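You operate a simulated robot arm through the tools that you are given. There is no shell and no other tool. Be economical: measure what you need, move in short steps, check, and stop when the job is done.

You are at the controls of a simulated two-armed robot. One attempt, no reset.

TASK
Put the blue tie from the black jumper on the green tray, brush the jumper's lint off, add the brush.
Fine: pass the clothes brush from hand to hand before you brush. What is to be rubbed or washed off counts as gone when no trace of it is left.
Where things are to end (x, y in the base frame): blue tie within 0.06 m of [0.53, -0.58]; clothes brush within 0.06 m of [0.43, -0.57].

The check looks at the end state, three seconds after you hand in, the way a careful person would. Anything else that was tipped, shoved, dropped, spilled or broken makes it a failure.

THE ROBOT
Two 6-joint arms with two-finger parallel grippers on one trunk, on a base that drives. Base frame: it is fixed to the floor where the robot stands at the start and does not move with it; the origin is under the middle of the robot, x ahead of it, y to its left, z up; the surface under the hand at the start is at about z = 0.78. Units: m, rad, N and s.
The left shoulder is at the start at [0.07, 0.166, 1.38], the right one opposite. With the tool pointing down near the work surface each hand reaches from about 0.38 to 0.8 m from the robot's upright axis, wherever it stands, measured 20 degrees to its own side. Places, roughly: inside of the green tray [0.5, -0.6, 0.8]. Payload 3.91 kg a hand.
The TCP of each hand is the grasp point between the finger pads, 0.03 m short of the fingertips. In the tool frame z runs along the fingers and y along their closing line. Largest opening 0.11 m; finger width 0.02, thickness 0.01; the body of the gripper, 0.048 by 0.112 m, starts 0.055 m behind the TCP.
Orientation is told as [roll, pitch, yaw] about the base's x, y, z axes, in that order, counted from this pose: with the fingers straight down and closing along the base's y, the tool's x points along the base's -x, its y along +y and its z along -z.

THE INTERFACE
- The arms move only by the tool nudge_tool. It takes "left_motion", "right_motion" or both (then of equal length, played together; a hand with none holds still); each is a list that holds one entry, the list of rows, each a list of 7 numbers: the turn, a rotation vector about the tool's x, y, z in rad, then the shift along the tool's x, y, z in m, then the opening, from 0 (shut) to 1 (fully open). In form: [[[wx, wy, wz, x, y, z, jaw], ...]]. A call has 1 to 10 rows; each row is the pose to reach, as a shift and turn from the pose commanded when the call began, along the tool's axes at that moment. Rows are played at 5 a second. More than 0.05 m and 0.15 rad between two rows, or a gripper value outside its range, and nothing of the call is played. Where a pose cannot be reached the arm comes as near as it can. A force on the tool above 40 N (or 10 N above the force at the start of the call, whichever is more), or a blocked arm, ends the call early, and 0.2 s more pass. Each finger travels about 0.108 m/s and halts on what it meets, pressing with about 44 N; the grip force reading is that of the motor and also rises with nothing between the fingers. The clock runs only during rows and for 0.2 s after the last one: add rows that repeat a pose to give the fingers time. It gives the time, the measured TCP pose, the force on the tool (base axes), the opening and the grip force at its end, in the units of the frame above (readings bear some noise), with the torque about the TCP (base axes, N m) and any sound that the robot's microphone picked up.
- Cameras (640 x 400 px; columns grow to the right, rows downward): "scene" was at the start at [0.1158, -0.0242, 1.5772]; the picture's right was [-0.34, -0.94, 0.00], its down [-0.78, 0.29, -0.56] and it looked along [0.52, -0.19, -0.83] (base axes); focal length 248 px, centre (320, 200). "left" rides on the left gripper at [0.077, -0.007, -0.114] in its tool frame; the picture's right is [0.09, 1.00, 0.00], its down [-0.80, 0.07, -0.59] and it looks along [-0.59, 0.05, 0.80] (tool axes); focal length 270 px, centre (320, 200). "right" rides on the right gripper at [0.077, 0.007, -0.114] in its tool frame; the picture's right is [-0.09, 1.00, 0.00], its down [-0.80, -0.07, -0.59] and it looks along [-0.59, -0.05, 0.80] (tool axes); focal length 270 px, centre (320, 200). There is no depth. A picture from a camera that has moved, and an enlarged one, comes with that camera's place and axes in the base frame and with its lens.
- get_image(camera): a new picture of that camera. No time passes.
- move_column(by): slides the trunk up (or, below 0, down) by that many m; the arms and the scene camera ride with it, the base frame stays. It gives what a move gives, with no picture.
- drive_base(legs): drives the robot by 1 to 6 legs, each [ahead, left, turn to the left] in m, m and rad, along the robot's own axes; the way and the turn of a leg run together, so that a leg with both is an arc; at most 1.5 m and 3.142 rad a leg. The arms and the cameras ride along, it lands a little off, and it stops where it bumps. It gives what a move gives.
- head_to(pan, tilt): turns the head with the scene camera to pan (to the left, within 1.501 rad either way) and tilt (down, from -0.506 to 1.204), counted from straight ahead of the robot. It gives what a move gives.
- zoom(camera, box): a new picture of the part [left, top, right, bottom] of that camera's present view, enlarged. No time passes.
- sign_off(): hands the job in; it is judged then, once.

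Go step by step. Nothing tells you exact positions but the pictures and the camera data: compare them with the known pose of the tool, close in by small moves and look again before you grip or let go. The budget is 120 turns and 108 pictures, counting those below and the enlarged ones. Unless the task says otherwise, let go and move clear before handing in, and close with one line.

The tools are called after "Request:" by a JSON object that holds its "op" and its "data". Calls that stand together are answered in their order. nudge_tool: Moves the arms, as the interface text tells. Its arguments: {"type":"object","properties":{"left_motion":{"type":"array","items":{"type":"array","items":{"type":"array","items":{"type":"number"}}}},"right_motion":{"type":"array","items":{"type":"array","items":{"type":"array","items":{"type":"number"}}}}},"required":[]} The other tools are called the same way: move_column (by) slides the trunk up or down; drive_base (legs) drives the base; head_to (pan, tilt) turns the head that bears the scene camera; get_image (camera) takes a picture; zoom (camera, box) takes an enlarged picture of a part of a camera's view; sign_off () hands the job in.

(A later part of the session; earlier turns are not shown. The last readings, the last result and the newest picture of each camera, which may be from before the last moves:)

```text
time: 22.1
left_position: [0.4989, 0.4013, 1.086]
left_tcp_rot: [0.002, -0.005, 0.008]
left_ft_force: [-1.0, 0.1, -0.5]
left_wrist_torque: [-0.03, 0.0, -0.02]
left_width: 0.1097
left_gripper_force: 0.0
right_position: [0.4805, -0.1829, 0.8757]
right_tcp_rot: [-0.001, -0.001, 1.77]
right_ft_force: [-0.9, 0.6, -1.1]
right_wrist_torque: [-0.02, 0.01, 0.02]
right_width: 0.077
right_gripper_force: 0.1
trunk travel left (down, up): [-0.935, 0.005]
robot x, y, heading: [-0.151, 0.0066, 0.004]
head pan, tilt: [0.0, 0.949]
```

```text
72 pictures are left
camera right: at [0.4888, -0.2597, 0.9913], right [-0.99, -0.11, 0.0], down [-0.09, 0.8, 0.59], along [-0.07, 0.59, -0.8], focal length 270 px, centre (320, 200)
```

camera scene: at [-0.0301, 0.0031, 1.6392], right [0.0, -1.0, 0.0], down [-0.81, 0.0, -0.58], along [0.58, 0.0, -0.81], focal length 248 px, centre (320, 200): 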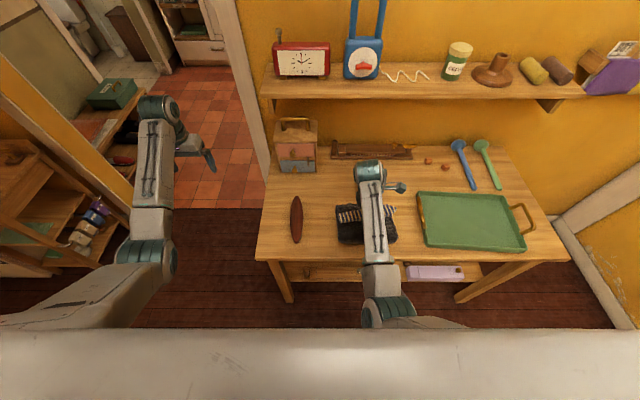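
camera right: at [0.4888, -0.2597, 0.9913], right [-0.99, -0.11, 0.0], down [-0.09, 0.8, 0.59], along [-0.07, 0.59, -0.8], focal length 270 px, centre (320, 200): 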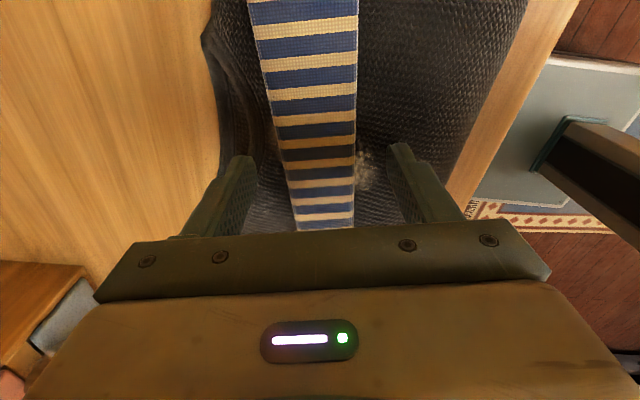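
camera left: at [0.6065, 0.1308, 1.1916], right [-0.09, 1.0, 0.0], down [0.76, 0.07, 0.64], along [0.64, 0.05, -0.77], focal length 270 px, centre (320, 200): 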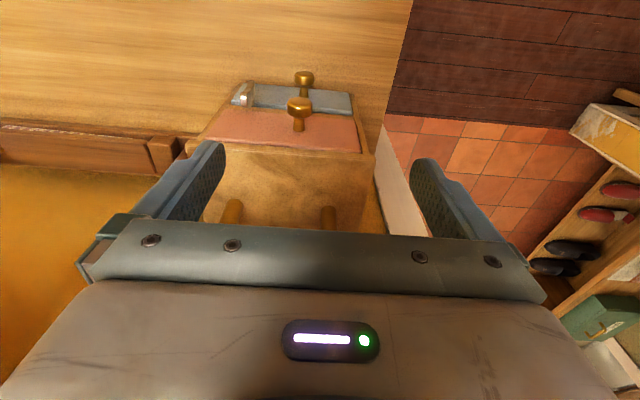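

Request:
{"op": "nudge_tool", "data": {"right_motion": [[[0, 0, 0, 0, 0, 0.006, 0.65], [0, 0, 0, 0, 0, 0.012, 0.65], [0, 0, 0, 0, 0, 0.018, 0.65]]]}}

Request:
{"op": "get_image", "data": {"camera": "right"}}

Request:
{"op": "zoom", "data": {"camera": "scene", "box": [320, 160, 420, 260]}}

```text
time: 22.9
left_position: [0.4972, 0.4011, 1.0862]
left_tcp_rot: [0.004, -0.006, 0.006]
left_ft_force: [0.5, 0.3, -0.8]
left_wrist_torque: [0.02, 0.03, -0.01]
left_width: 0.1099
left_gripper_force: 0.1
right_position: [0.4811, -0.1838, 0.8606]
right_tcp_rot: [-0.002, 0.0, 1.773]
right_ft_force: [-0.2, -0.8, 3.1]
right_wrist_torque: [-0.03, 0.1, 0.03]
right_width: 0.0713
right_gripper_force: 0.0
trunk travel left (down, up): [-0.935, 0.005]
robot x, y, heading: [-0.1572, 0.0058, 0.001]
head pan, tilt: [0.0, 0.949]
```

```text
71 pictures are left
camera right: at [0.4892, -0.2604, 0.9747], right [-0.99, -0.11, 0.0], down [-0.09, 0.8, 0.59], along [-0.06, 0.59, -0.8], focal length 270 px, centre (320, 200)
```

right: 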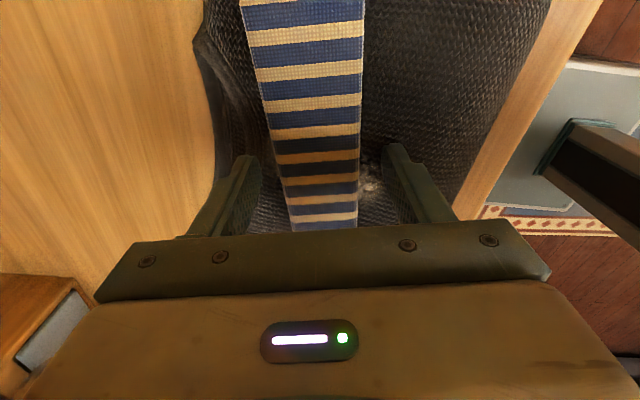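

```text
4.00 times, centred on (370, 210) of scene
camera zoom: at [-0.0327, 0.0076, 1.6395], right [0.0, -1.0, 0.0], down [-0.81, 0.0, -0.58], along [0.58, 0.0, -0.81], focal length 992 px, centre (120, 160)
```

zoom: 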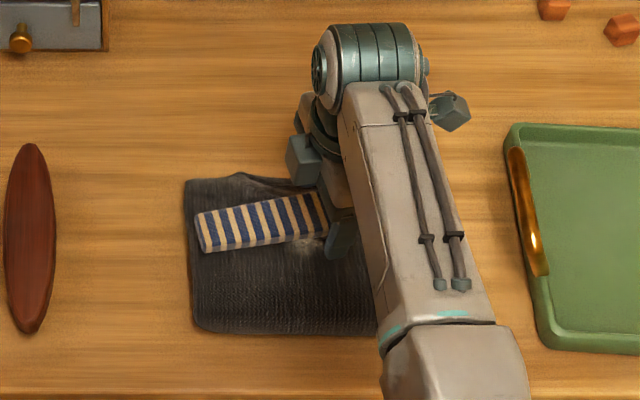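

Light contact at a fingertip height of about 0.83, which is the jumper's top, with the tie centred between the fingers. I'll close gently here.

Request:
{"op": "nudge_tool", "data": {"right_motion": [[[0, 0, 0, 0, 0, -0.002, 0.45], [0, 0, 0, 0, 0, -0.002, 0.3], [0, 0, 0, 0, 0, -0.002, 0.1], [0, 0, 0, 0, 0, -0.002, 0.0], [0, 0, 0, 0, 0, -0.002, 0.0]]]}}

Request:
{"op": "get_image", "data": {"camera": "right"}}

```text
time: 24.1
left_position: [0.498, 0.4005, 1.0856]
left_tcp_rot: [0.003, -0.006, 0.009]
left_ft_force: [-0.4, 0.5, -0.6]
left_wrist_torque: [0.04, -0.02, 0.01]
left_width: 0.11
left_gripper_force: 0.0
right_position: [0.4796, -0.183, 0.8631]
right_tcp_rot: [0.0, 0.0, 1.77]
right_ft_force: [0.4, -0.9, -0.1]
right_wrist_torque: [-0.02, -0.01, 0.02]
right_width: 0.0442
right_gripper_force: 44.0
trunk travel left (down, up): [-0.935, 0.005]
robot x, y, heading: [-0.1544, 0.0073, 0.004]
head pan, tilt: [0.0, 0.949]
```

```text
69 pictures are left
camera right: at [0.489, -0.2595, 0.9764], right [-0.99, -0.11, 0.0], down [-0.09, 0.8, 0.59], along [-0.07, 0.59, -0.8], focal length 270 px, centre (320, 200)
```

right: 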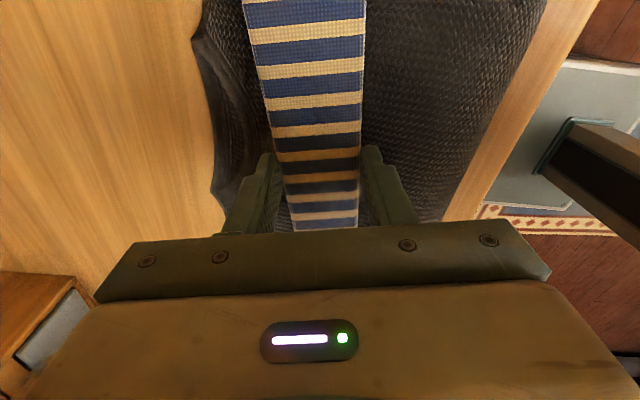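

The tie is gripped at 44 mm width with 44 N. I'll lift it slowly and look.

Request:
{"op": "nudge_tool", "data": {"right_motion": [[[0, 0, 0, 0, 0, -0.015, 0], [0, 0, 0, 0, 0, -0.04, 0], [0, 0, 0, 0, 0, -0.07, 0], [0, 0, 0, 0, 0, -0.09, 0], [0, 0, 0, 0, 0, -0.09, 0]]]}}

Request:
{"op": "get_image", "data": {"camera": "right"}}

Request:
{"op": "get_image", "data": {"camera": "scene"}}

```text
time: 25.3
left_position: [0.4975, 0.4022, 1.0858]
left_tcp_rot: [0.005, -0.007, 0.006]
left_ft_force: [1.0, 0.7, 0.2]
left_wrist_torque: [0.01, -0.02, -0.03]
left_width: 0.1099
left_gripper_force: 0.1
right_position: [0.4783, -0.1825, 0.9525]
right_tcp_rot: [0.0, -0.001, 1.77]
right_ft_force: [0.0, -0.6, -0.8]
right_wrist_torque: [0.01, 0.0, 0.0]
right_width: 0.0441
right_gripper_force: 44.0
trunk travel left (down, up): [-0.935, 0.005]
robot x, y, heading: [-0.1561, 0.0083, 0.007]
head pan, tilt: [0.0, 0.949]
```

```text
68 pictures are left
camera right: at [0.4881, -0.2593, 1.0668], right [-0.99, -0.11, 0.0], down [-0.09, 0.8, 0.59], along [-0.07, 0.59, -0.8], focal length 270 px, centre (320, 200)
```

right: 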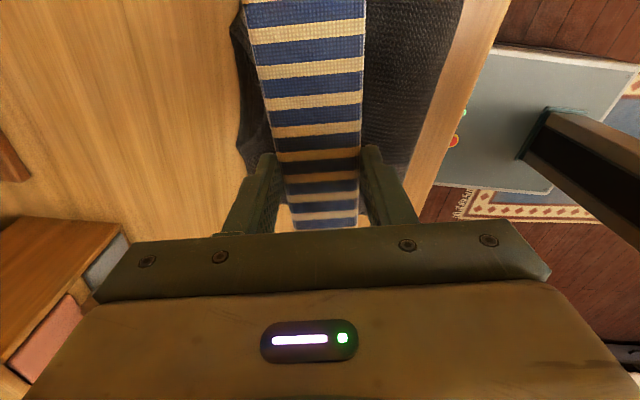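

```text
67 pictures are left
camera scene: at [-0.0316, 0.0073, 1.6393], right [0.0, -1.0, 0.0], down [-0.81, 0.0, -0.58], along [0.58, 0.0, -0.81], focal length 248 px, centre (320, 200)
```

scene: 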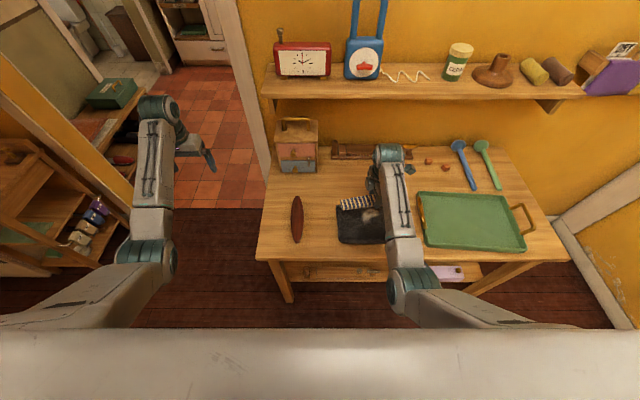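

The tie is held firmly and level. I'll carry it to the tray by driving the base right and slightly ahead.

Request:
{"op": "drive_base", "data": {"legs": [[0, -0.2, 0], [0.05, -0.2, 0]]}}

Request:
{"op": "get_image", "data": {"camera": "right"}}

Request:
{"op": "get_image", "data": {"camera": "scene"}}

```text
time: 28.2
left_position: [0.5487, -0.0005, 1.0856]
left_tcp_rot: [-0.002, -0.005, 0.006]
left_ft_force: [-0.1, 1.0, -1.4]
left_wrist_torque: [-0.02, -0.02, 0.01]
left_width: 0.1098
left_gripper_force: 0.2
right_position: [0.53, -0.5841, 0.953]
right_tcp_rot: [0.0, 0.004, 1.769]
right_ft_force: [-0.1, -0.5, -0.8]
right_wrist_torque: [-0.01, 0.0, -0.03]
right_width: 0.0445
right_gripper_force: 43.3
trunk travel left (down, up): [-0.935, 0.005]
robot x, y, heading: [-0.103, -0.3951, -0.002]
head pan, tilt: [0.0, 0.949]
```

```text
66 pictures are left
camera right: at [0.5386, -0.6609, 1.0679], right [-0.99, -0.11, 0.0], down [-0.09, 0.8, 0.59], along [-0.06, 0.59, -0.81], focal length 270 px, centre (320, 200)
```

right: 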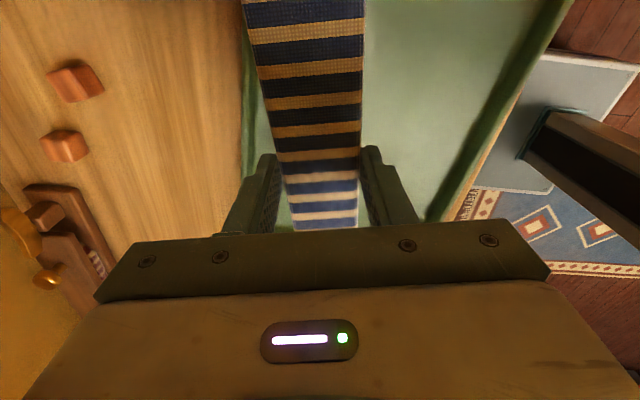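

```text
65 pictures are left
camera scene: at [0.0189, -0.3916, 1.6394], right [0.0, -1.0, 0.0], down [-0.81, 0.0, -0.58], along [0.58, 0.0, -0.81], focal length 248 px, centre (320, 200)
```

scene: 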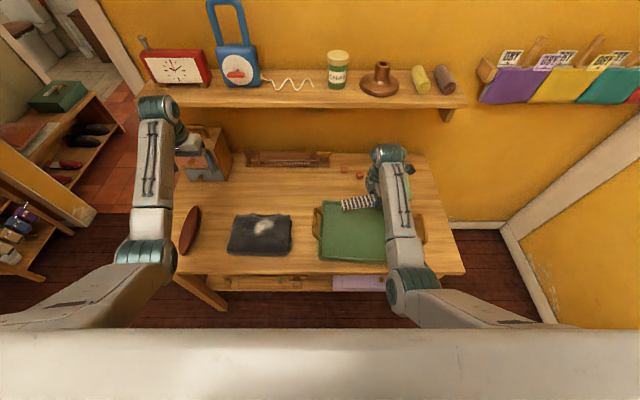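

The tie is over the tray at (0.53, -0.58). I'll square it to the tray, then lower it.

Request:
{"op": "nudge_tool", "data": {"right_motion": [[[0, 0, 0.1, -0.0007, 0.0035, 0.02, 0], [0, 0, 0.2, -0.0014, 0.007, 0.05, 0], [0, 0, 0.2, -0.0014, 0.007, 0.08, 0], [0, 0, 0.2, -0.0014, 0.007, 0.1, 0], [0, 0, 0.2, -0.0014, 0.007, 0.108, 0], [0, 0, 0.2, -0.0014, 0.007, 0.112, 0], [0, 0, 0.2, -0.0014, 0.007, 0.112, 0]]]}}

Request:
{"op": "get_image", "data": {"camera": "right"}}

Request:
{"op": "zoom", "data": {"camera": "scene", "box": [310, 160, 430, 270]}}

```text
time: 29.8
left_position: [0.551, -0.0046, 1.0852]
left_tcp_rot: [0.004, -0.007, 0.006]
left_ft_force: [0.4, 0.1, -0.1]
left_wrist_torque: [0.03, -0.05, 0.03]
left_width: 0.11
left_gripper_force: 0.0
right_position: [0.5256, -0.5874, 0.8409]
right_tcp_rot: [0.001, -0.003, 1.567]
right_ft_force: [-0.4, -0.2, -0.9]
right_wrist_torque: [0.0, 0.0, -0.02]
right_width: 0.0444
right_gripper_force: 43.9
trunk travel left (down, up): [-0.935, 0.005]
robot x, y, heading: [-0.1046, -0.3984, -0.002]
head pan, tilt: [0.0, 0.949]
```

```text
64 pictures are left
camera right: at [0.5184, -0.6644, 0.954], right [-1.0, 0.09, 0.0], down [0.07, 0.8, 0.6], along [0.05, 0.59, -0.8], focal length 270 px, centre (320, 200)
```

right: 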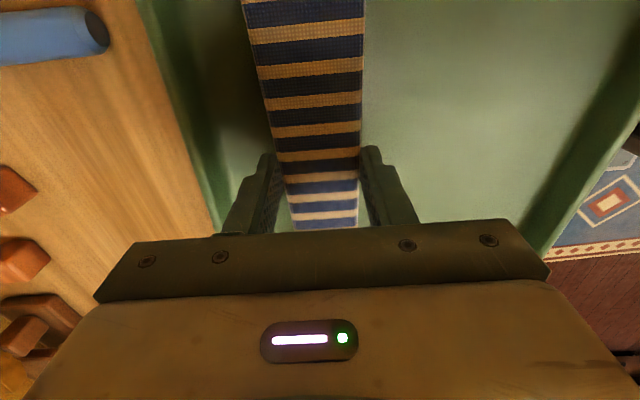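

```text
3.64 times, centred on (370, 215) of scene
camera zoom: at [0.02, -0.3973, 1.6393], right [0.0, -1.0, 0.0], down [-0.81, 0.0, -0.58], along [0.58, 0.0, -0.81], focal length 902 px, centre (138, 146)
```

zoom: 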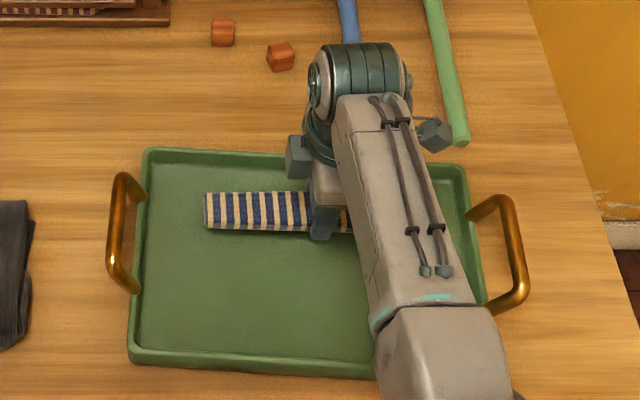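

Still free of contact. I'll step down in millimetres until it touches.

Request:
{"op": "nudge_tool", "data": {"right_motion": [[[0, 0, 0, 0, 0, 0.004, 0], [0, 0, 0, 0, 0, 0.008, 0], [0, 0, 0, 0, 0, 0.011, 0], [0, 0, 0, 0, 0, 0.013, 0], [0, 0, 0, 0, 0, 0.015, 0]]]}}

```text
time: 31.0
left_position: [0.5502, -0.0036, 1.085]
left_tcp_rot: [0.004, -0.005, 0.006]
left_ft_force: [0.3, -0.2, -0.7]
left_wrist_torque: [-0.04, -0.01, 0.0]
left_width: 0.1101
left_gripper_force: 0.1
right_position: [0.5246, -0.5879, 0.8255]
right_tcp_rot: [-0.002, 0.0, 1.57]
right_ft_force: [0.6, 0.1, -0.1]
right_wrist_torque: [-0.05, 0.0, -0.02]
right_width: 0.0444
right_gripper_force: 44.4
trunk travel left (down, up): [-0.935, 0.005]
robot x, y, heading: [-0.101, -0.3963, 0.001]
head pan, tilt: [0.0, 0.949]
```

Request:
{"op": "nudge_tool", "data": {"right_motion": [[[0, 0, 0, 0, 0, 0.002, 0], [0, 0, 0, 0, 0, 0.004, 0], [0, 0, 0, 0, 0, 0.006, 0], [0, 0, 0, 0, 0, 0.007, 0], [0, 0, 0, 0, 0, 0.008, 0]]]}}

```text
time: 32.2
left_position: [0.5485, -0.0037, 1.0872]
left_tcp_rot: [0.002, -0.008, 0.007]
left_ft_force: [0.1, 0.3, -0.3]
left_wrist_torque: [0.0, 0.0, 0.01]
left_width: 0.1098
left_gripper_force: 0.0
right_position: [0.5238, -0.5871, 0.8198]
right_tcp_rot: [-0.006, 0.001, 1.569]
right_ft_force: [-3.6, 0.6, 9.4]
right_wrist_torque: [0.03, 0.29, 0.01]
right_width: 0.0441
right_gripper_force: 43.9
trunk travel left (down, up): [-0.935, 0.005]
robot x, y, heading: [-0.1028, -0.3989, 0.002]
head pan, tilt: [0.0, 0.949]
```

Contact at 9 N: the tie is on the tray floor. I'll back off slightly, open a little, then rise.

Request:
{"op": "nudge_tool", "data": {"right_motion": [[[0, 0, 0, 0, 0, -0.002, 0], [0, 0, 0, 0, 0, -0.002, 0.45], [0, 0, 0, 0, 0, -0.002, 0.62], [0, 0, 0, 0, 0, -0.002, 0.62], [0, 0, 0, 0, 0, -0.02, 0.62], [0, 0, 0, 0, 0, -0.06, 0.62], [0, 0, 0, 0, 0, -0.1, 0.7], [0, 0, 0, 0, 0, -0.13, 0.9], [0, 0, 0, 0, 0, -0.13, 1]]]}}

Request:
{"op": "get_image", "data": {"camera": "right"}}

```text
time: 34.2
left_position: [0.5509, -0.0051, 1.086]
left_tcp_rot: [0.004, -0.005, 0.004]
left_ft_force: [-0.1, 0.3, -0.1]
left_wrist_torque: [0.01, 0.0, -0.01]
left_width: 0.11
left_gripper_force: 0.2
right_position: [0.522, -0.5885, 0.9457]
right_tcp_rot: [0.001, 0.0, 1.57]
right_ft_force: [0.5, -0.1, 0.7]
right_wrist_torque: [-0.03, 0.01, 0.0]
right_width: 0.1102
right_gripper_force: 0.1
trunk travel left (down, up): [-0.935, 0.005]
robot x, y, heading: [-0.1041, -0.3963, 0.002]
head pan, tilt: [0.0, 0.949]
```

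```text
62 pictures are left
camera right: at [0.5152, -0.6643, 1.06], right [-1.0, 0.09, 0.0], down [0.07, 0.8, 0.59], along [0.05, 0.59, -0.8], focal length 270 px, centre (320, 200)
```

right: 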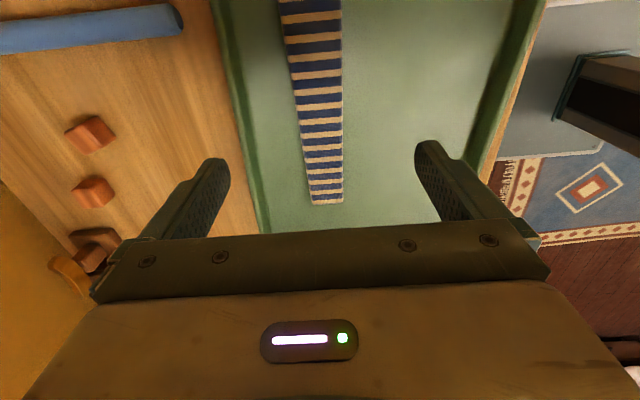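

The tie lies well on the tray. Next is the brush: I'll drive left and back so that it lies in the left arm's sector.

Request:
{"op": "drive_base", "data": {"legs": [[-0.1, 0, 0], [0, 0.3, 0]]}}

Request:
{"op": "head_to", "data": {"pan": 0.15, "tilt": 0.9}}

Request:
{"op": "get_image", "data": {"camera": "scene"}}

Request:
{"op": "get_image", "data": {"camera": "left"}}

```text
time: 36.9
left_position: [0.4461, 0.2939, 1.0881]
left_tcp_rot: [0.004, -0.004, 0.013]
left_ft_force: [0.7, -0.4, 0.0]
left_wrist_torque: [0.04, 0.0, -0.01]
left_width: 0.1099
left_gripper_force: 0.1
right_position: [0.4242, -0.2905, 0.9449]
right_tcp_rot: [0.0, -0.002, 1.576]
right_ft_force: [0.5, 0.2, 0.8]
right_wrist_torque: [0.02, -0.01, -0.01]
right_width: 0.11
right_gripper_force: 0.0
trunk travel left (down, up): [-0.935, 0.005]
robot x, y, heading: [-0.2044, -0.1027, 0.011]
head pan, tilt: [0.0, 0.949]
```

```text
time: 37.6
left_position: [0.4462, 0.2958, 1.0848]
left_tcp_rot: [0.003, -0.005, 0.014]
left_ft_force: [0.1, 0.5, -0.9]
left_wrist_torque: [-0.01, 0.01, 0.01]
left_width: 0.11
left_gripper_force: 0.1
right_position: [0.4243, -0.2874, 0.9455]
right_tcp_rot: [0.0, 0.0, 1.576]
right_ft_force: [0.1, 0.7, 0.3]
right_wrist_torque: [-0.02, 0.02, 0.01]
right_width: 0.1101
right_gripper_force: 0.1
trunk travel left (down, up): [-0.935, 0.005]
robot x, y, heading: [-0.2049, -0.1034, 0.01]
head pan, tilt: [0.15, 0.901]
```

```text
61 pictures are left
camera scene: at [-0.0783, -0.0904, 1.643], right [0.16, -0.99, 0.0], down [-0.77, -0.12, -0.62], along [0.61, 0.1, -0.78], focal length 248 px, centre (320, 200)
```

scene: 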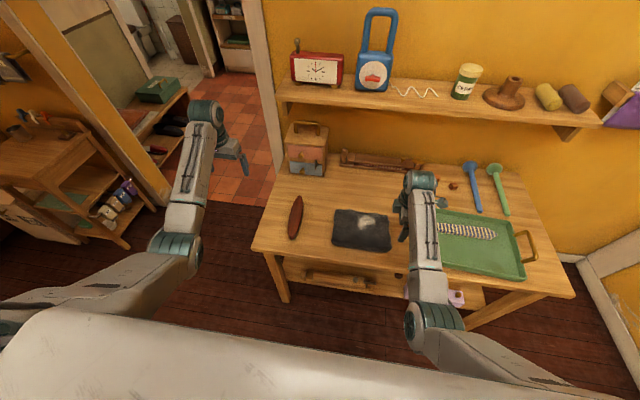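

```text
60 pictures are left
camera left: at [0.3692, 0.2865, 1.2002], right [-0.1, 0.99, 0.0], down [0.8, 0.08, 0.6], along [0.6, 0.06, -0.8], focal length 270 px, centre (320, 200)
```

left: 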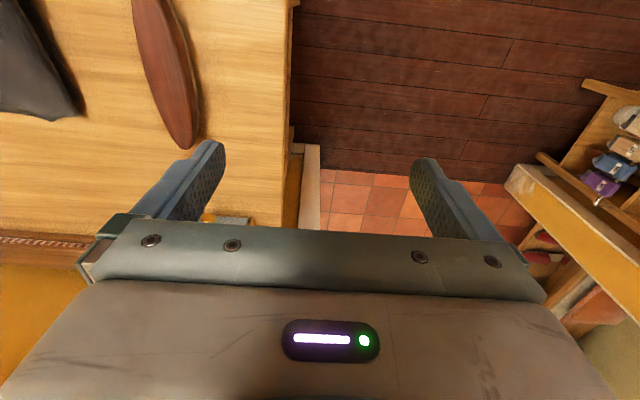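

The brush lies along x from about 0.37 to 0.572 at y ≈ 0.098. I'll bring the left hand above its near end, so that the far half stays free for the right hand.

Request:
{"op": "nudge_tool", "data": {"left_motion": [[[0, 0, -0.006, 0.006, -0.033, 0.023, 1], [0, 0, -0.012, 0.012, -0.066, 0.045, 1], [0, 0, -0.018, 0.018, -0.1, 0.068, 1], [0, 0, -0.024, 0.024, -0.133, 0.09, 1], [0, 0, -0.03, 0.03, -0.166, 0.113, 0.9], [0, 0, -0.036, 0.036, -0.199, 0.136, 0.8], [0, 0, -0.036, 0.036, -0.199, 0.136, 0.8]]]}}

Request:
{"op": "get_image", "data": {"camera": "left"}}

Request:
{"op": "get_image", "data": {"camera": "scene"}}

```text
time: 39.2
left_position: [0.4146, 0.0949, 0.9486]
left_tcp_rot: [0.003, -0.006, 0.051]
left_ft_force: [-0.4, 0.0, 0.1]
left_wrist_torque: [0.0, -0.02, 0.01]
left_width: 0.088
left_gripper_force: 0.0
right_position: [0.4233, -0.2886, 0.9463]
right_tcp_rot: [0.0, 0.001, 1.576]
right_ft_force: [-0.2, 0.0, -0.3]
right_wrist_torque: [-0.01, 0.0, 0.05]
right_width: 0.1097
right_gripper_force: 0.0
trunk travel left (down, up): [-0.935, 0.005]
robot x, y, heading: [-0.2023, -0.1088, 0.01]
head pan, tilt: [0.15, 0.901]
```

```text
59 pictures are left
camera left: at [0.3368, 0.0825, 1.0634], right [-0.14, 0.99, 0.0], down [0.79, 0.11, 0.6], along [0.59, 0.08, -0.8], focal length 270 px, centre (320, 200)
```

left: 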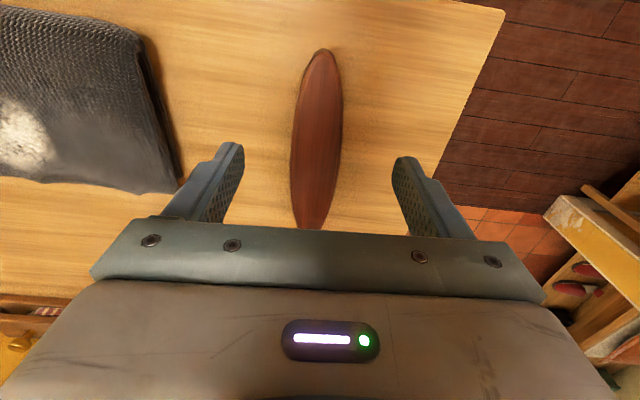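

```text
58 pictures are left
camera scene: at [-0.0782, -0.0898, 1.643], right [0.16, -0.99, 0.0], down [-0.77, -0.13, -0.62], along [0.61, 0.1, -0.78], focal length 248 px, centre (320, 200)
```

scene: 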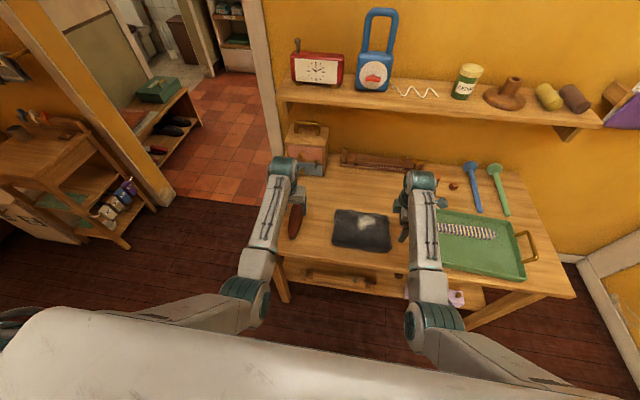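

The left hand is aligned over the near part of the brush. I need the brush's height profile before descending, so I'll zoom in on it.

Request:
{"op": "zoom", "data": {"camera": "scene", "box": [260, 180, 340, 260]}}

Request:
{"op": "zoom", "data": {"camera": "left", "box": [240, 20, 400, 240]}}

```text
5.00 times, centred on (300, 220) of scene
camera zoom: at [-0.0782, -0.0898, 1.643], right [0.16, -0.99, 0.0], down [-0.77, -0.13, -0.62], along [0.61, 0.1, -0.78], focal length 1240 px, centre (420, 100)
```

zoom: 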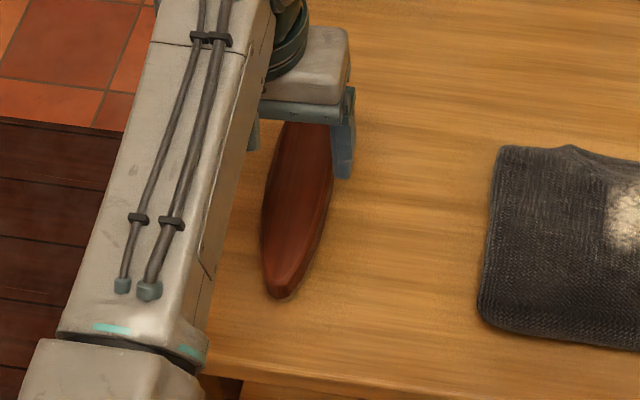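

```text
1.82 times, centred on (320, 130) of left
camera zoom: at [0.3368, 0.0825, 1.0634], right [-0.14, 0.99, 0.0], down [0.79, 0.11, 0.6], along [0.59, 0.08, -0.8], focal length 491 px, centre (320, 327)
```

zoom: 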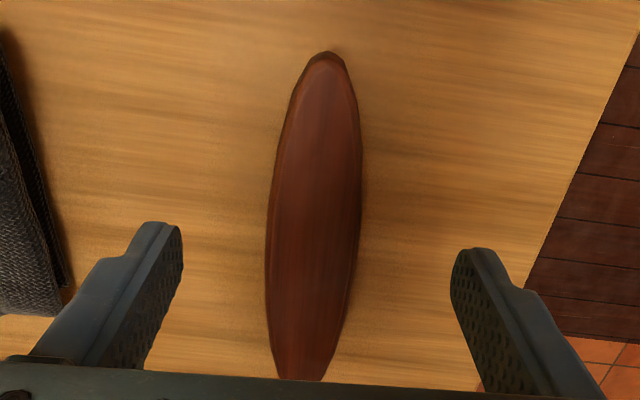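

Request:
{"op": "nudge_tool", "data": {"left_motion": [[[0, 0, 0, 0, 0, 0.04, 0.8], [0, 0, 0, 0, 0, 0.08, 0.75], [0, 0, 0, 0, 0, 0.1, 0.75], [0, 0, 0, 0, 0, 0.1, 0.75]]]}}

Request:
{"op": "zoom", "data": {"camera": "left", "box": [200, 0, 440, 240]}}

Request:
{"op": "zoom", "data": {"camera": "scene", "box": [260, 180, 340, 260]}}

```text
time: 40.2
left_position: [0.4152, 0.0953, 0.8481]
left_tcp_rot: [0.004, -0.005, 0.052]
left_ft_force: [-0.5, 0.3, -0.5]
left_wrist_torque: [0.01, 0.02, 0.02]
left_width: 0.0821
left_gripper_force: 0.1
right_position: [0.4239, -0.2877, 0.9446]
right_tcp_rot: [0.0, 0.0, 1.576]
right_ft_force: [0.2, 0.0, -0.7]
right_wrist_torque: [0.03, -0.02, 0.03]
right_width: 0.1101
right_gripper_force: 0.0
trunk travel left (down, up): [-0.935, 0.005]
robot x, y, heading: [-0.2011, -0.1025, 0.011]
head pan, tilt: [0.15, 0.901]
```

```text
1.67 times, centred on (320, 120) of left
camera zoom: at [0.3376, 0.0827, 0.9628], right [-0.14, 0.99, 0.0], down [0.79, 0.11, 0.6], along [0.59, 0.08, -0.8], focal length 450 px, centre (320, 333)
```

zoom: 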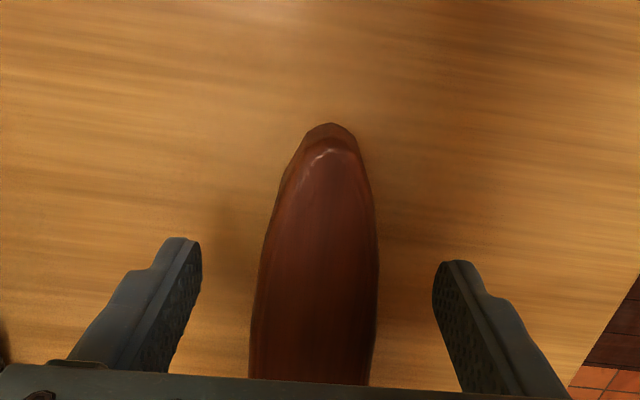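

```text
5.00 times, centred on (300, 220) of scene
camera zoom: at [-0.0786, -0.0907, 1.643], right [0.16, -0.99, 0.0], down [-0.77, -0.13, -0.62], along [0.61, 0.1, -0.78], focal length 1240 px, centre (420, 100)
```

zoom: 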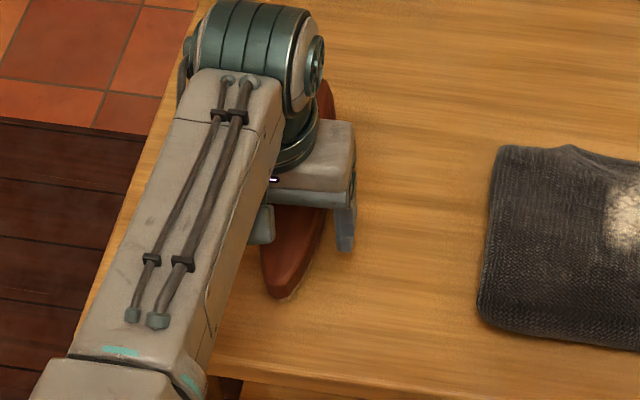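

The brush is low, with its rim near z ≈ 0.80. I'll go down to TCP z ≈ 0.819 (tips at 0.789) and close.

Request:
{"op": "nudge_tool", "data": {"left_motion": [[[0, 0, 0, 0, 0, 0.012, 0.72], [0, 0, 0, 0, 0, 0.022, 0.7], [0, 0, 0, 0, 0, 0.029, 0.65], [0, 0, 0, 0, 0, 0.029, 0.5], [0, 0, 0, 0, 0, 0.029, 0.3], [0, 0, 0, 0, 0, 0.029, 0.1], [0, 0, 0, 0, 0, 0.029, 0], [0, 0, 0, 0, 0, 0.029, 0]]]}}

Request:
{"op": "get_image", "data": {"camera": "left"}}

```text
time: 42.0
left_position: [0.4144, 0.0974, 0.8211]
left_tcp_rot: [0.004, -0.006, 0.05]
left_ft_force: [0.8, 0.1, 0.5]
left_wrist_torque: [-0.02, -0.14, 0.0]
left_width: 0.0446
left_gripper_force: 44.0
right_position: [0.4231, -0.2878, 0.9458]
right_tcp_rot: [0.0, 0.002, 1.576]
right_ft_force: [0.1, 0.1, 0.4]
right_wrist_torque: [0.02, -0.01, 0.01]
right_width: 0.1099
right_gripper_force: 0.1
trunk travel left (down, up): [-0.935, 0.005]
robot x, y, heading: [-0.2008, -0.1069, 0.017]
head pan, tilt: [0.15, 0.901]
```

```text
53 pictures are left
camera left: at [0.3371, 0.085, 0.9347], right [-0.14, 0.99, 0.0], down [0.79, 0.11, 0.6], along [0.59, 0.08, -0.8], focal length 270 px, centre (320, 200)
```

left: 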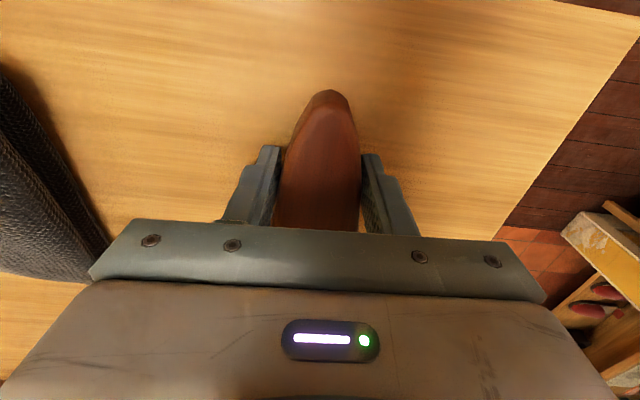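

The brush is gripped at 45 mm. I'll lift it gently.

Request:
{"op": "nudge_tool", "data": {"left_motion": [[[0, 0, 0, 0, 0, -0.015, 0], [0, 0, 0, 0, 0, -0.04, 0], [0, 0, 0, 0, 0, -0.07, 0], [0, 0, 0, 0, 0, -0.1, 0], [0, 0, 0, 0, 0, -0.12, 0], [0, 0, 0, 0, 0, -0.12, 0]]]}}

Request:
{"op": "get_image", "data": {"camera": "left"}}

Request:
{"op": "get_image", "data": {"camera": "right"}}

```text
time: 43.4
left_position: [0.414, 0.0974, 0.9394]
left_tcp_rot: [0.003, -0.005, 0.051]
left_ft_force: [0.0, -0.1, -0.5]
left_wrist_torque: [0.01, 0.1, 0.02]
left_width: 0.0444
left_gripper_force: 43.7
right_position: [0.4249, -0.2876, 0.9441]
right_tcp_rot: [-0.002, 0.0, 1.575]
right_ft_force: [0.0, 0.1, 0.3]
right_wrist_torque: [0.01, -0.01, -0.01]
right_width: 0.1101
right_gripper_force: 0.0
trunk travel left (down, up): [-0.935, 0.005]
robot x, y, heading: [-0.2021, -0.1055, 0.011]
head pan, tilt: [0.15, 0.901]
```

```text
52 pictures are left
camera left: at [0.3363, 0.0853, 1.0541], right [-0.14, 0.99, 0.0], down [0.79, 0.11, 0.6], along [0.59, 0.08, -0.8], focal length 270 px, centre (320, 200)
```

left: 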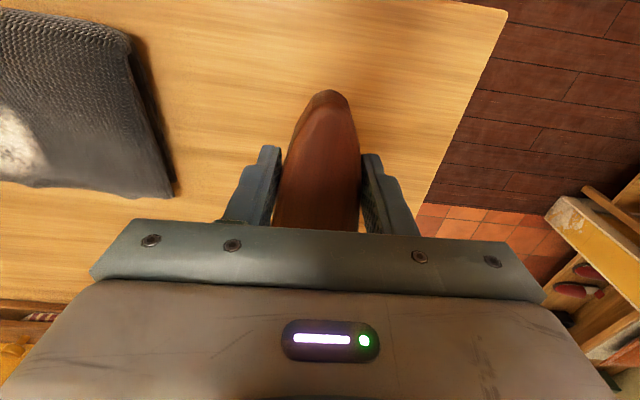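

```text
51 pictures are left
camera right: at [0.418, -0.3648, 1.0596], right [-1.0, 0.08, 0.0], down [0.07, 0.8, 0.59], along [0.05, 0.59, -0.8], focal length 270 px, centre (320, 200)
```

right: 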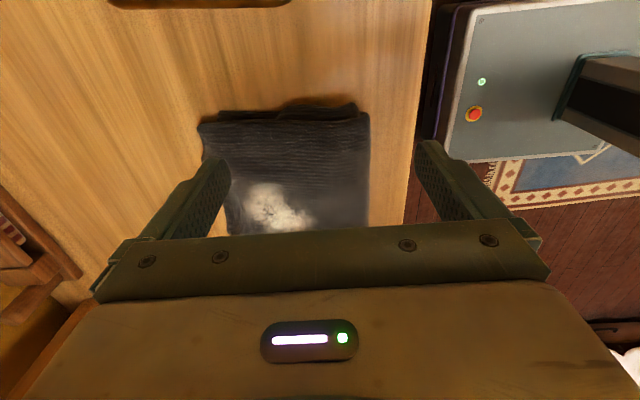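

The brush is firmly held; the lint patch is near (0.483, -0.186), about 6–7 cm across. Now I'll turn the left hand so the brush points toward the right hand, bringing it toward the middle.

Request:
{"op": "nudge_tool", "data": {"left_motion": [[[0, 0, 0.14, -0.0043, -0.0052, -0.001, 0], [0, 0, 0.28, -0.0087, -0.0105, -0.002, 0], [0, 0, 0.42, -0.013, -0.0157, -0.003, 0], [0, 0, 0.56, -0.0174, -0.0209, -0.004, 0], [0, 0, 0.7, -0.0217, -0.0262, -0.005, 0], [0, 0, 0.84, -0.026, -0.0314, -0.006, 0], [0, 0, 0.98, -0.0304, -0.0366, -0.007, 0], [0, 0, 1.12, -0.0347, -0.0418, -0.008, 0], [0, 0, 1.26, -0.039, -0.0471, -0.009, 0], [0, 0, 1.4, -0.0434, -0.0523, -0.01, 0]]]}}

Request:
{"op": "get_image", "data": {"camera": "scene"}}

```text
time: 45.6
left_position: [0.4605, 0.0475, 0.9501]
left_tcp_rot: [0.005, 0.003, -1.354]
left_ft_force: [-0.3, 0.7, -1.4]
left_wrist_torque: [0.06, 0.0, -0.02]
left_width: 0.0446
left_gripper_force: 44.3
right_position: [0.4238, -0.2877, 0.9455]
right_tcp_rot: [0.0, -0.002, 1.576]
right_ft_force: [-0.2, -0.1, 0.1]
right_wrist_torque: [0.02, 0.01, -0.03]
right_width: 0.1099
right_gripper_force: 0.0
trunk travel left (down, up): [-0.935, 0.005]
robot x, y, heading: [-0.2006, -0.1014, 0.01]
head pan, tilt: [0.15, 0.901]
```

```text
50 pictures are left
camera scene: at [-0.0777, -0.0907, 1.6429], right [0.16, -0.99, 0.0], down [-0.77, -0.13, -0.62], along [0.61, 0.1, -0.78], focal length 248 px, centre (320, 200)
```

scene: 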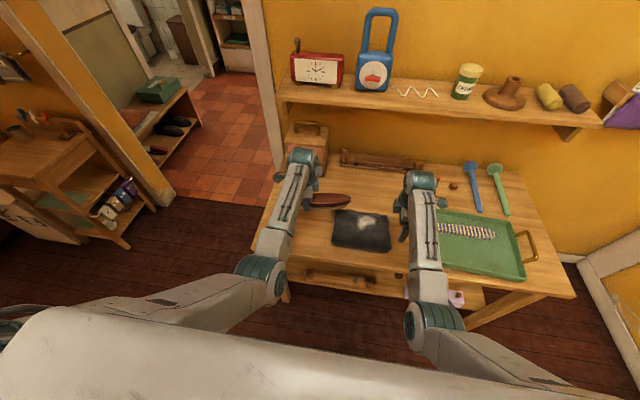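

Request:
{"op": "nudge_tool", "data": {"left_motion": [[[0, 0, 0.07, -0.028, -0.006, 0, 0], [0, 0, 0.14, -0.055, -0.012, 0, 0], [0, 0, 0.216, -0.083, -0.0183, 0, 0], [0, 0, 0.216, -0.083, -0.0183, 0, 0]]]}}

Request:
{"op": "get_image", "data": {"camera": "right"}}

Request:
{"op": "zoom", "data": {"camera": "scene", "box": [280, 140, 460, 260]}}

```text
time: 46.6
left_position: [0.4615, -0.0367, 0.9507]
left_tcp_rot: [0.007, 0.003, -1.567]
left_ft_force: [0.2, 0.4, -2.0]
left_wrist_torque: [0.11, 0.01, 0.01]
left_width: 0.0448
left_gripper_force: 43.9
right_position: [0.4241, -0.2877, 0.9459]
right_tcp_rot: [0.0, 0.0, 1.577]
right_ft_force: [0.1, -0.1, 0.2]
right_wrist_torque: [0.01, 0.0, 0.02]
right_width: 0.1101
right_gripper_force: 0.0
trunk travel left (down, up): [-0.935, 0.005]
robot x, y, heading: [-0.2026, -0.1058, 0.007]
head pan, tilt: [0.15, 0.901]
```

```text
49 pictures are left
camera right: at [0.4179, -0.3647, 1.0597], right [-1.0, 0.08, 0.0], down [0.07, 0.8, 0.59], along [0.05, 0.59, -0.8], focal length 270 px, centre (320, 200)
```

right: 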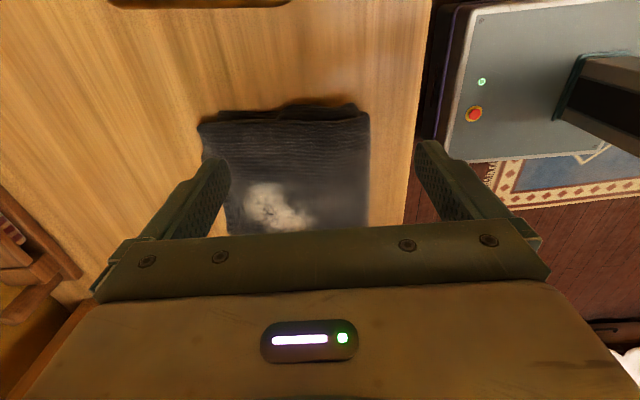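

```text
3.33 times, centred on (370, 200) of scene
camera zoom: at [-0.078, -0.0901, 1.643], right [0.16, -0.99, 0.0], down [-0.77, -0.13, -0.62], along [0.61, 0.1, -0.78], focal length 827 px, centre (153, 200)
```

zoom: 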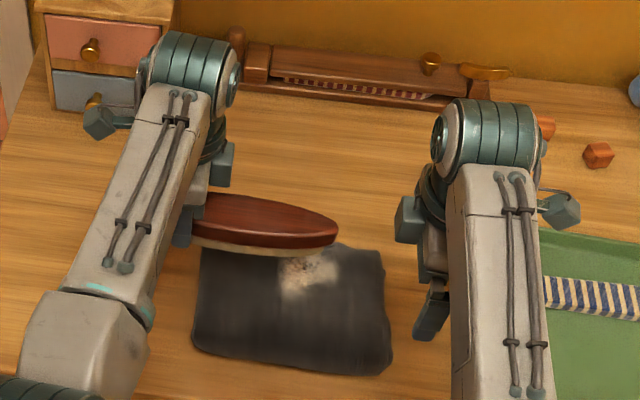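

The brush, with its pale bristles below, now points level toward the right hand. I'll align the right hand in x first, then slide it over the free half.

Request:
{"op": "nudge_tool", "data": {"right_motion": [[[0, 0, 0, 0, -0.0375, -0.004, 1], [0, 0, 0, -0.04, -0.0375, -0.004, 1], [0, 0, 0, -0.075, -0.0375, -0.004, 1], [0, 0, 0, -0.075, -0.0375, -0.004, 1]]]}}

Request:
{"op": "get_image", "data": {"camera": "right"}}

```text
time: 47.6
left_position: [0.462, -0.0386, 0.9486]
left_tcp_rot: [0.004, 0.006, -1.566]
left_ft_force: [0.3, -0.7, -1.5]
left_wrist_torque: [0.09, 0.0, 0.0]
left_width: 0.0443
left_gripper_force: 44.1
right_position: [0.4617, -0.2154, 0.9489]
right_tcp_rot: [0.0, -0.002, 1.576]
right_ft_force: [-0.3, 0.2, 0.2]
right_wrist_torque: [-0.01, 0.0, 0.03]
right_width: 0.1101
right_gripper_force: 0.0
trunk travel left (down, up): [-0.935, 0.005]
robot x, y, heading: [-0.2039, -0.1049, 0.014]
head pan, tilt: [0.15, 0.901]
```

```text
47 pictures are left
camera right: at [0.4559, -0.2921, 1.0634], right [-1.0, 0.08, 0.0], down [0.07, 0.8, 0.6], along [0.05, 0.59, -0.8], focal length 270 px, centre (320, 200)
```

right: 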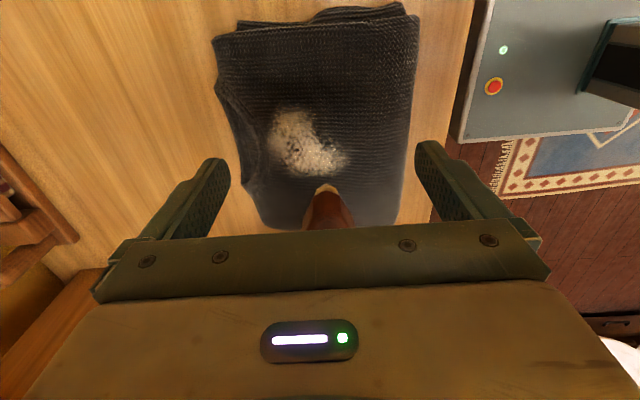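

Request:
{"op": "nudge_tool", "data": {"right_motion": [[[0, 0, 0, -0.02, 0.002, 0, 1], [0, 0, 0, -0.04, 0.003, 0, 1], [0, 0, 0, -0.06, 0.003, 0, 1], [0, 0, 0, -0.06, 0.003, 0, 1]]]}}

Request:
{"op": "get_image", "data": {"camera": "right"}}

Request:
{"op": "zoom", "data": {"camera": "scene", "box": [280, 140, 460, 260]}}

```text
time: 48.6
left_position: [0.4611, -0.0369, 0.9514]
left_tcp_rot: [0.005, 0.003, -1.566]
left_ft_force: [0.1, 0.8, -1.1]
left_wrist_torque: [0.05, -0.01, 0.02]
left_width: 0.0443
left_gripper_force: 44.0
right_position: [0.4571, -0.1528, 0.9495]
right_tcp_rot: [-0.001, -0.001, 1.576]
right_ft_force: [-0.9, 0.2, -0.4]
right_wrist_torque: [0.02, 0.02, 0.03]
right_width: 0.1099
right_gripper_force: 0.0
trunk travel left (down, up): [-0.935, 0.005]
robot x, y, heading: [-0.1973, -0.1036, 0.009]
head pan, tilt: [0.15, 0.901]
```

```text
46 pictures are left
camera right: at [0.4523, -0.2298, 1.0639], right [-1.0, 0.08, 0.0], down [0.07, 0.8, 0.59], along [0.05, 0.59, -0.8], focal length 270 px, centre (320, 200)
```

right: 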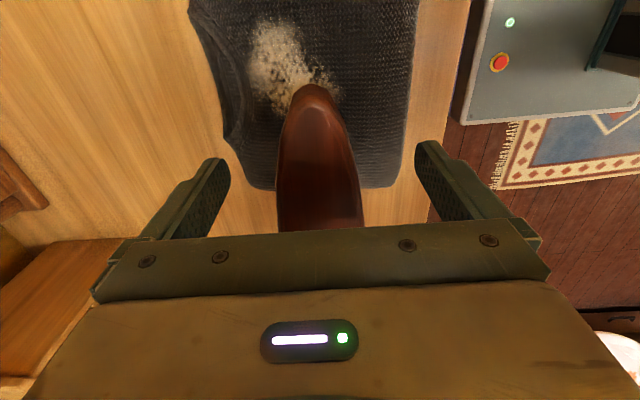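

```text
3.33 times, centred on (370, 200) of scene
camera zoom: at [-0.0783, -0.0904, 1.643], right [0.16, -0.99, 0.0], down [-0.77, -0.13, -0.62], along [0.61, 0.1, -0.78], focal length 827 px, centre (153, 200)
```

zoom: 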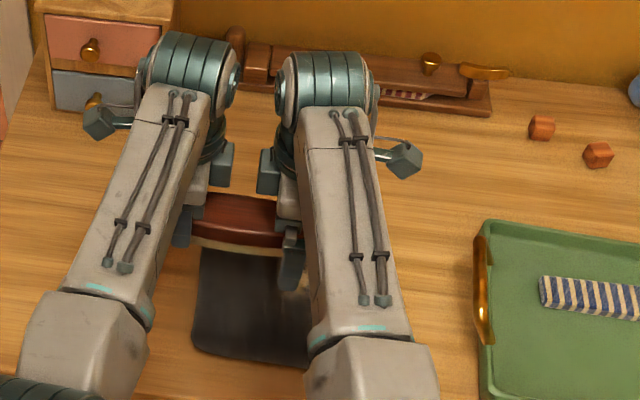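

The brush is centred between the right fingers, so I'll close the right hand on it.

Request:
{"op": "nudge_tool", "data": {"right_motion": [[[0, 0, 0, 0, 0, 0, 0.7], [0, 0, 0, 0, 0, 0, 0.5], [0, 0, 0, 0, 0, 0, 0.3], [0, 0, 0, 0, 0, 0, 0.1], [0, 0, 0, 0, 0, 0, 0], [0, 0, 0, 0, 0, 0, 0]]]}}

```text
time: 50.0
left_position: [0.4613, -0.0369, 0.9501]
left_tcp_rot: [0.003, 0.002, -1.567]
left_ft_force: [-11.7, 0.7, 4.7]
left_wrist_torque: [-0.35, 0.19, -0.69]
left_width: 0.0444
left_gripper_force: 43.8
right_position: [0.4587, -0.154, 0.9501]
right_tcp_rot: [-0.002, 0.001, 1.575]
right_ft_force: [11.7, -0.7, -5.3]
right_wrist_torque: [-0.33, -0.21, -0.67]
right_width: 0.0449
right_gripper_force: 44.2
trunk travel left (down, up): [-0.935, 0.005]
robot x, y, heading: [-0.2021, -0.1055, 0.007]
head pan, tilt: [0.15, 0.901]
```

Both hands hold the brush. Now I'll open the left hand and move it away upward and to the left.

Request:
{"op": "nudge_tool", "data": {"left_motion": [[[0, 0, 0, 0, 0, 0, 0.45], [0, 0, 0, 0, 0, 0, 0.7], [0, 0, 0, 0, 0, 0, 1], [0, 0, 0, 0.03, 0, 0, 1], [0, 0, 0, 0.07, 0, 0, 1], [0, 0, 0, 0.11, 0, -0.01, 1], [0, 0, 0, 0.15, 0, -0.02, 1], [0, 0, 0, 0.19, 0, -0.02, 1], [0, 0, 0, 0.23, 0, -0.02, 1]]]}}

Request:
{"op": "get_image", "data": {"camera": "scene"}}

Request:
{"op": "get_image", "data": {"camera": "right"}}

```text
time: 52.0
left_position: [0.4591, 0.1938, 0.9694]
left_tcp_rot: [0.008, 0.002, -1.566]
left_ft_force: [0.9, 0.6, 0.1]
left_wrist_torque: [-0.03, 0.02, 0.0]
left_width: 0.11
left_gripper_force: 0.0
right_position: [0.4595, -0.1528, 0.95]
right_tcp_rot: [0.0, 0.001, 1.575]
right_ft_force: [-0.1, 0.9, 0.4]
right_wrist_torque: [-0.06, -0.01, -0.01]
right_width: 0.0452
right_gripper_force: 44.1
trunk travel left (down, up): [-0.935, 0.005]
robot x, y, heading: [-0.2008, -0.1032, 0.012]
head pan, tilt: [0.15, 0.901]
```

```text
44 pictures are left
camera scene: at [-0.078, -0.088, 1.6429], right [0.16, -0.99, 0.0], down [-0.77, -0.13, -0.62], along [0.61, 0.1, -0.78], focal length 248 px, centre (320, 200)
```

scene: 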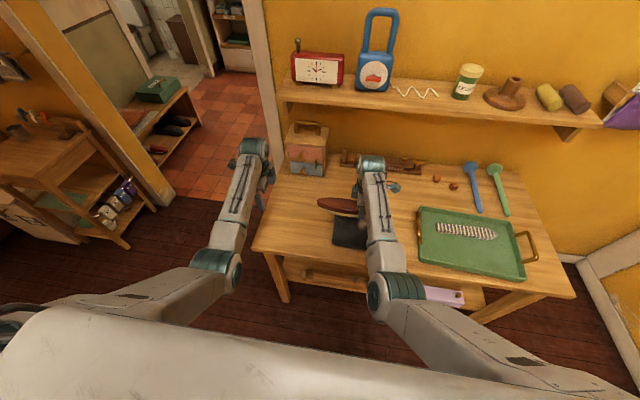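

```text
43 pictures are left
camera right: at [0.4524, -0.2286, 1.064], right [-1.0, 0.08, 0.0], down [0.07, 0.8, 0.59], along [0.05, 0.59, -0.8], focal length 270 px, centre (320, 200)
```

right: 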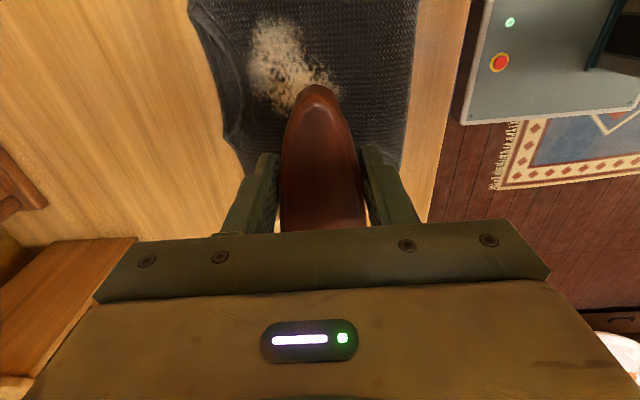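

The handover is done and the brush is firmly in the right hand. I'll place it above the back of the lint patch and then lower it gently onto the jumper.

Request:
{"op": "nudge_tool", "data": {"right_motion": [[[0, 0, 0, 0.03, -0.0235, 0.01, 0], [0, 0, 0, 0.06, -0.047, 0.02, 0], [0, 0, 0, 0.089, -0.0705, 0.04, 0], [0, 0, 0, 0.089, -0.0705, 0.06, 0], [0, 0, 0, 0.089, -0.0705, 0.07, 0], [0, 0, 0, 0.089, -0.0705, 0.074, 0], [0, 0, 0, 0.089, -0.0705, 0.077, 0]]]}}

Request:
{"op": "get_image", "data": {"camera": "right"}}

Request:
{"op": "zoom", "data": {"camera": "scene", "box": [300, 150, 440, 260]}}

```text
time: 53.6
left_position: [0.4589, 0.1919, 0.9696]
left_tcp_rot: [0.006, 0.003, -1.566]
left_ft_force: [-0.2, -0.6, 0.1]
left_wrist_torque: [0.04, 0.03, 0.02]
left_width: 0.1101
left_gripper_force: 0.0
right_position: [0.5299, -0.2414, 0.8734]
right_tcp_rot: [-0.001, 0.001, 1.575]
right_ft_force: [0.6, -0.7, -0.9]
right_wrist_torque: [-0.06, 0.01, 0.01]
right_width: 0.0448
right_gripper_force: 43.9
trunk travel left (down, up): [-0.935, 0.005]
robot x, y, heading: [-0.2039, -0.1036, 0.009]
head pan, tilt: [0.15, 0.901]
```

```text
42 pictures are left
camera right: at [0.5229, -0.3181, 0.9873], right [-1.0, 0.08, 0.0], down [0.07, 0.8, 0.59], along [0.05, 0.59, -0.8], focal length 270 px, centre (320, 200)
```

right: 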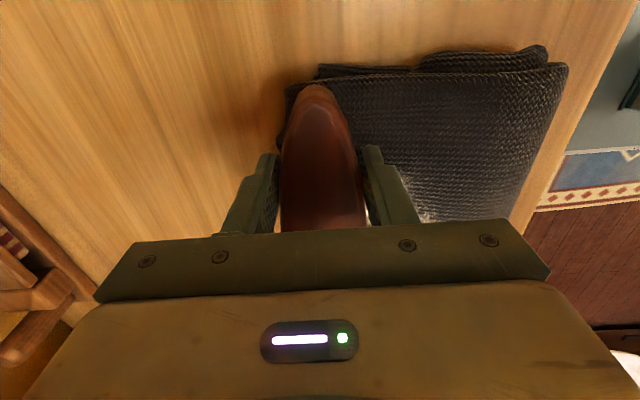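

```text
3.64 times, centred on (370, 205) of scene
camera zoom: at [-0.0778, -0.0905, 1.6429], right [0.16, -0.99, 0.0], down [-0.77, -0.13, -0.62], along [0.61, 0.1, -0.78], focal length 902 px, centre (138, 182)
```

zoom: 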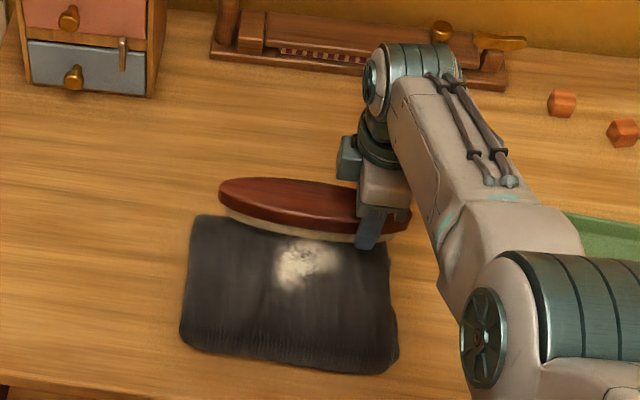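

No contact yet. I'll lower a few more millimetres and make a first slow stroke toward the robot.

Request:
{"op": "nudge_tool", "data": {"right_motion": [[[0, 0, 0, 0, 0.004, 0.003, 0], [0, 0, 0, 0, 0.008, 0.006, 0], [0, 0, 0, 0, 0.016, 0.006, 0], [0, 0, 0, 0, 0.024, 0.006, 0]]]}}

```text
time: 54.6
left_position: [0.4592, 0.1942, 0.9713]
left_tcp_rot: [0.008, 0.0, -1.566]
left_ft_force: [0.5, 0.1, 0.1]
left_wrist_torque: [-0.02, -0.02, -0.01]
left_width: 0.1102
left_gripper_force: 0.1
right_position: [0.506, -0.2407, 0.8721]
right_tcp_rot: [-0.008, 0.0, 1.578]
right_ft_force: [12.5, 0.1, 28.4]
right_wrist_torque: [-0.36, -0.15, 0.12]
right_width: 0.0448
right_gripper_force: 43.7
trunk travel left (down, up): [-0.935, 0.005]
robot x, y, heading: [-0.2, -0.1005, 0.01]
head pan, tilt: [0.15, 0.901]
```

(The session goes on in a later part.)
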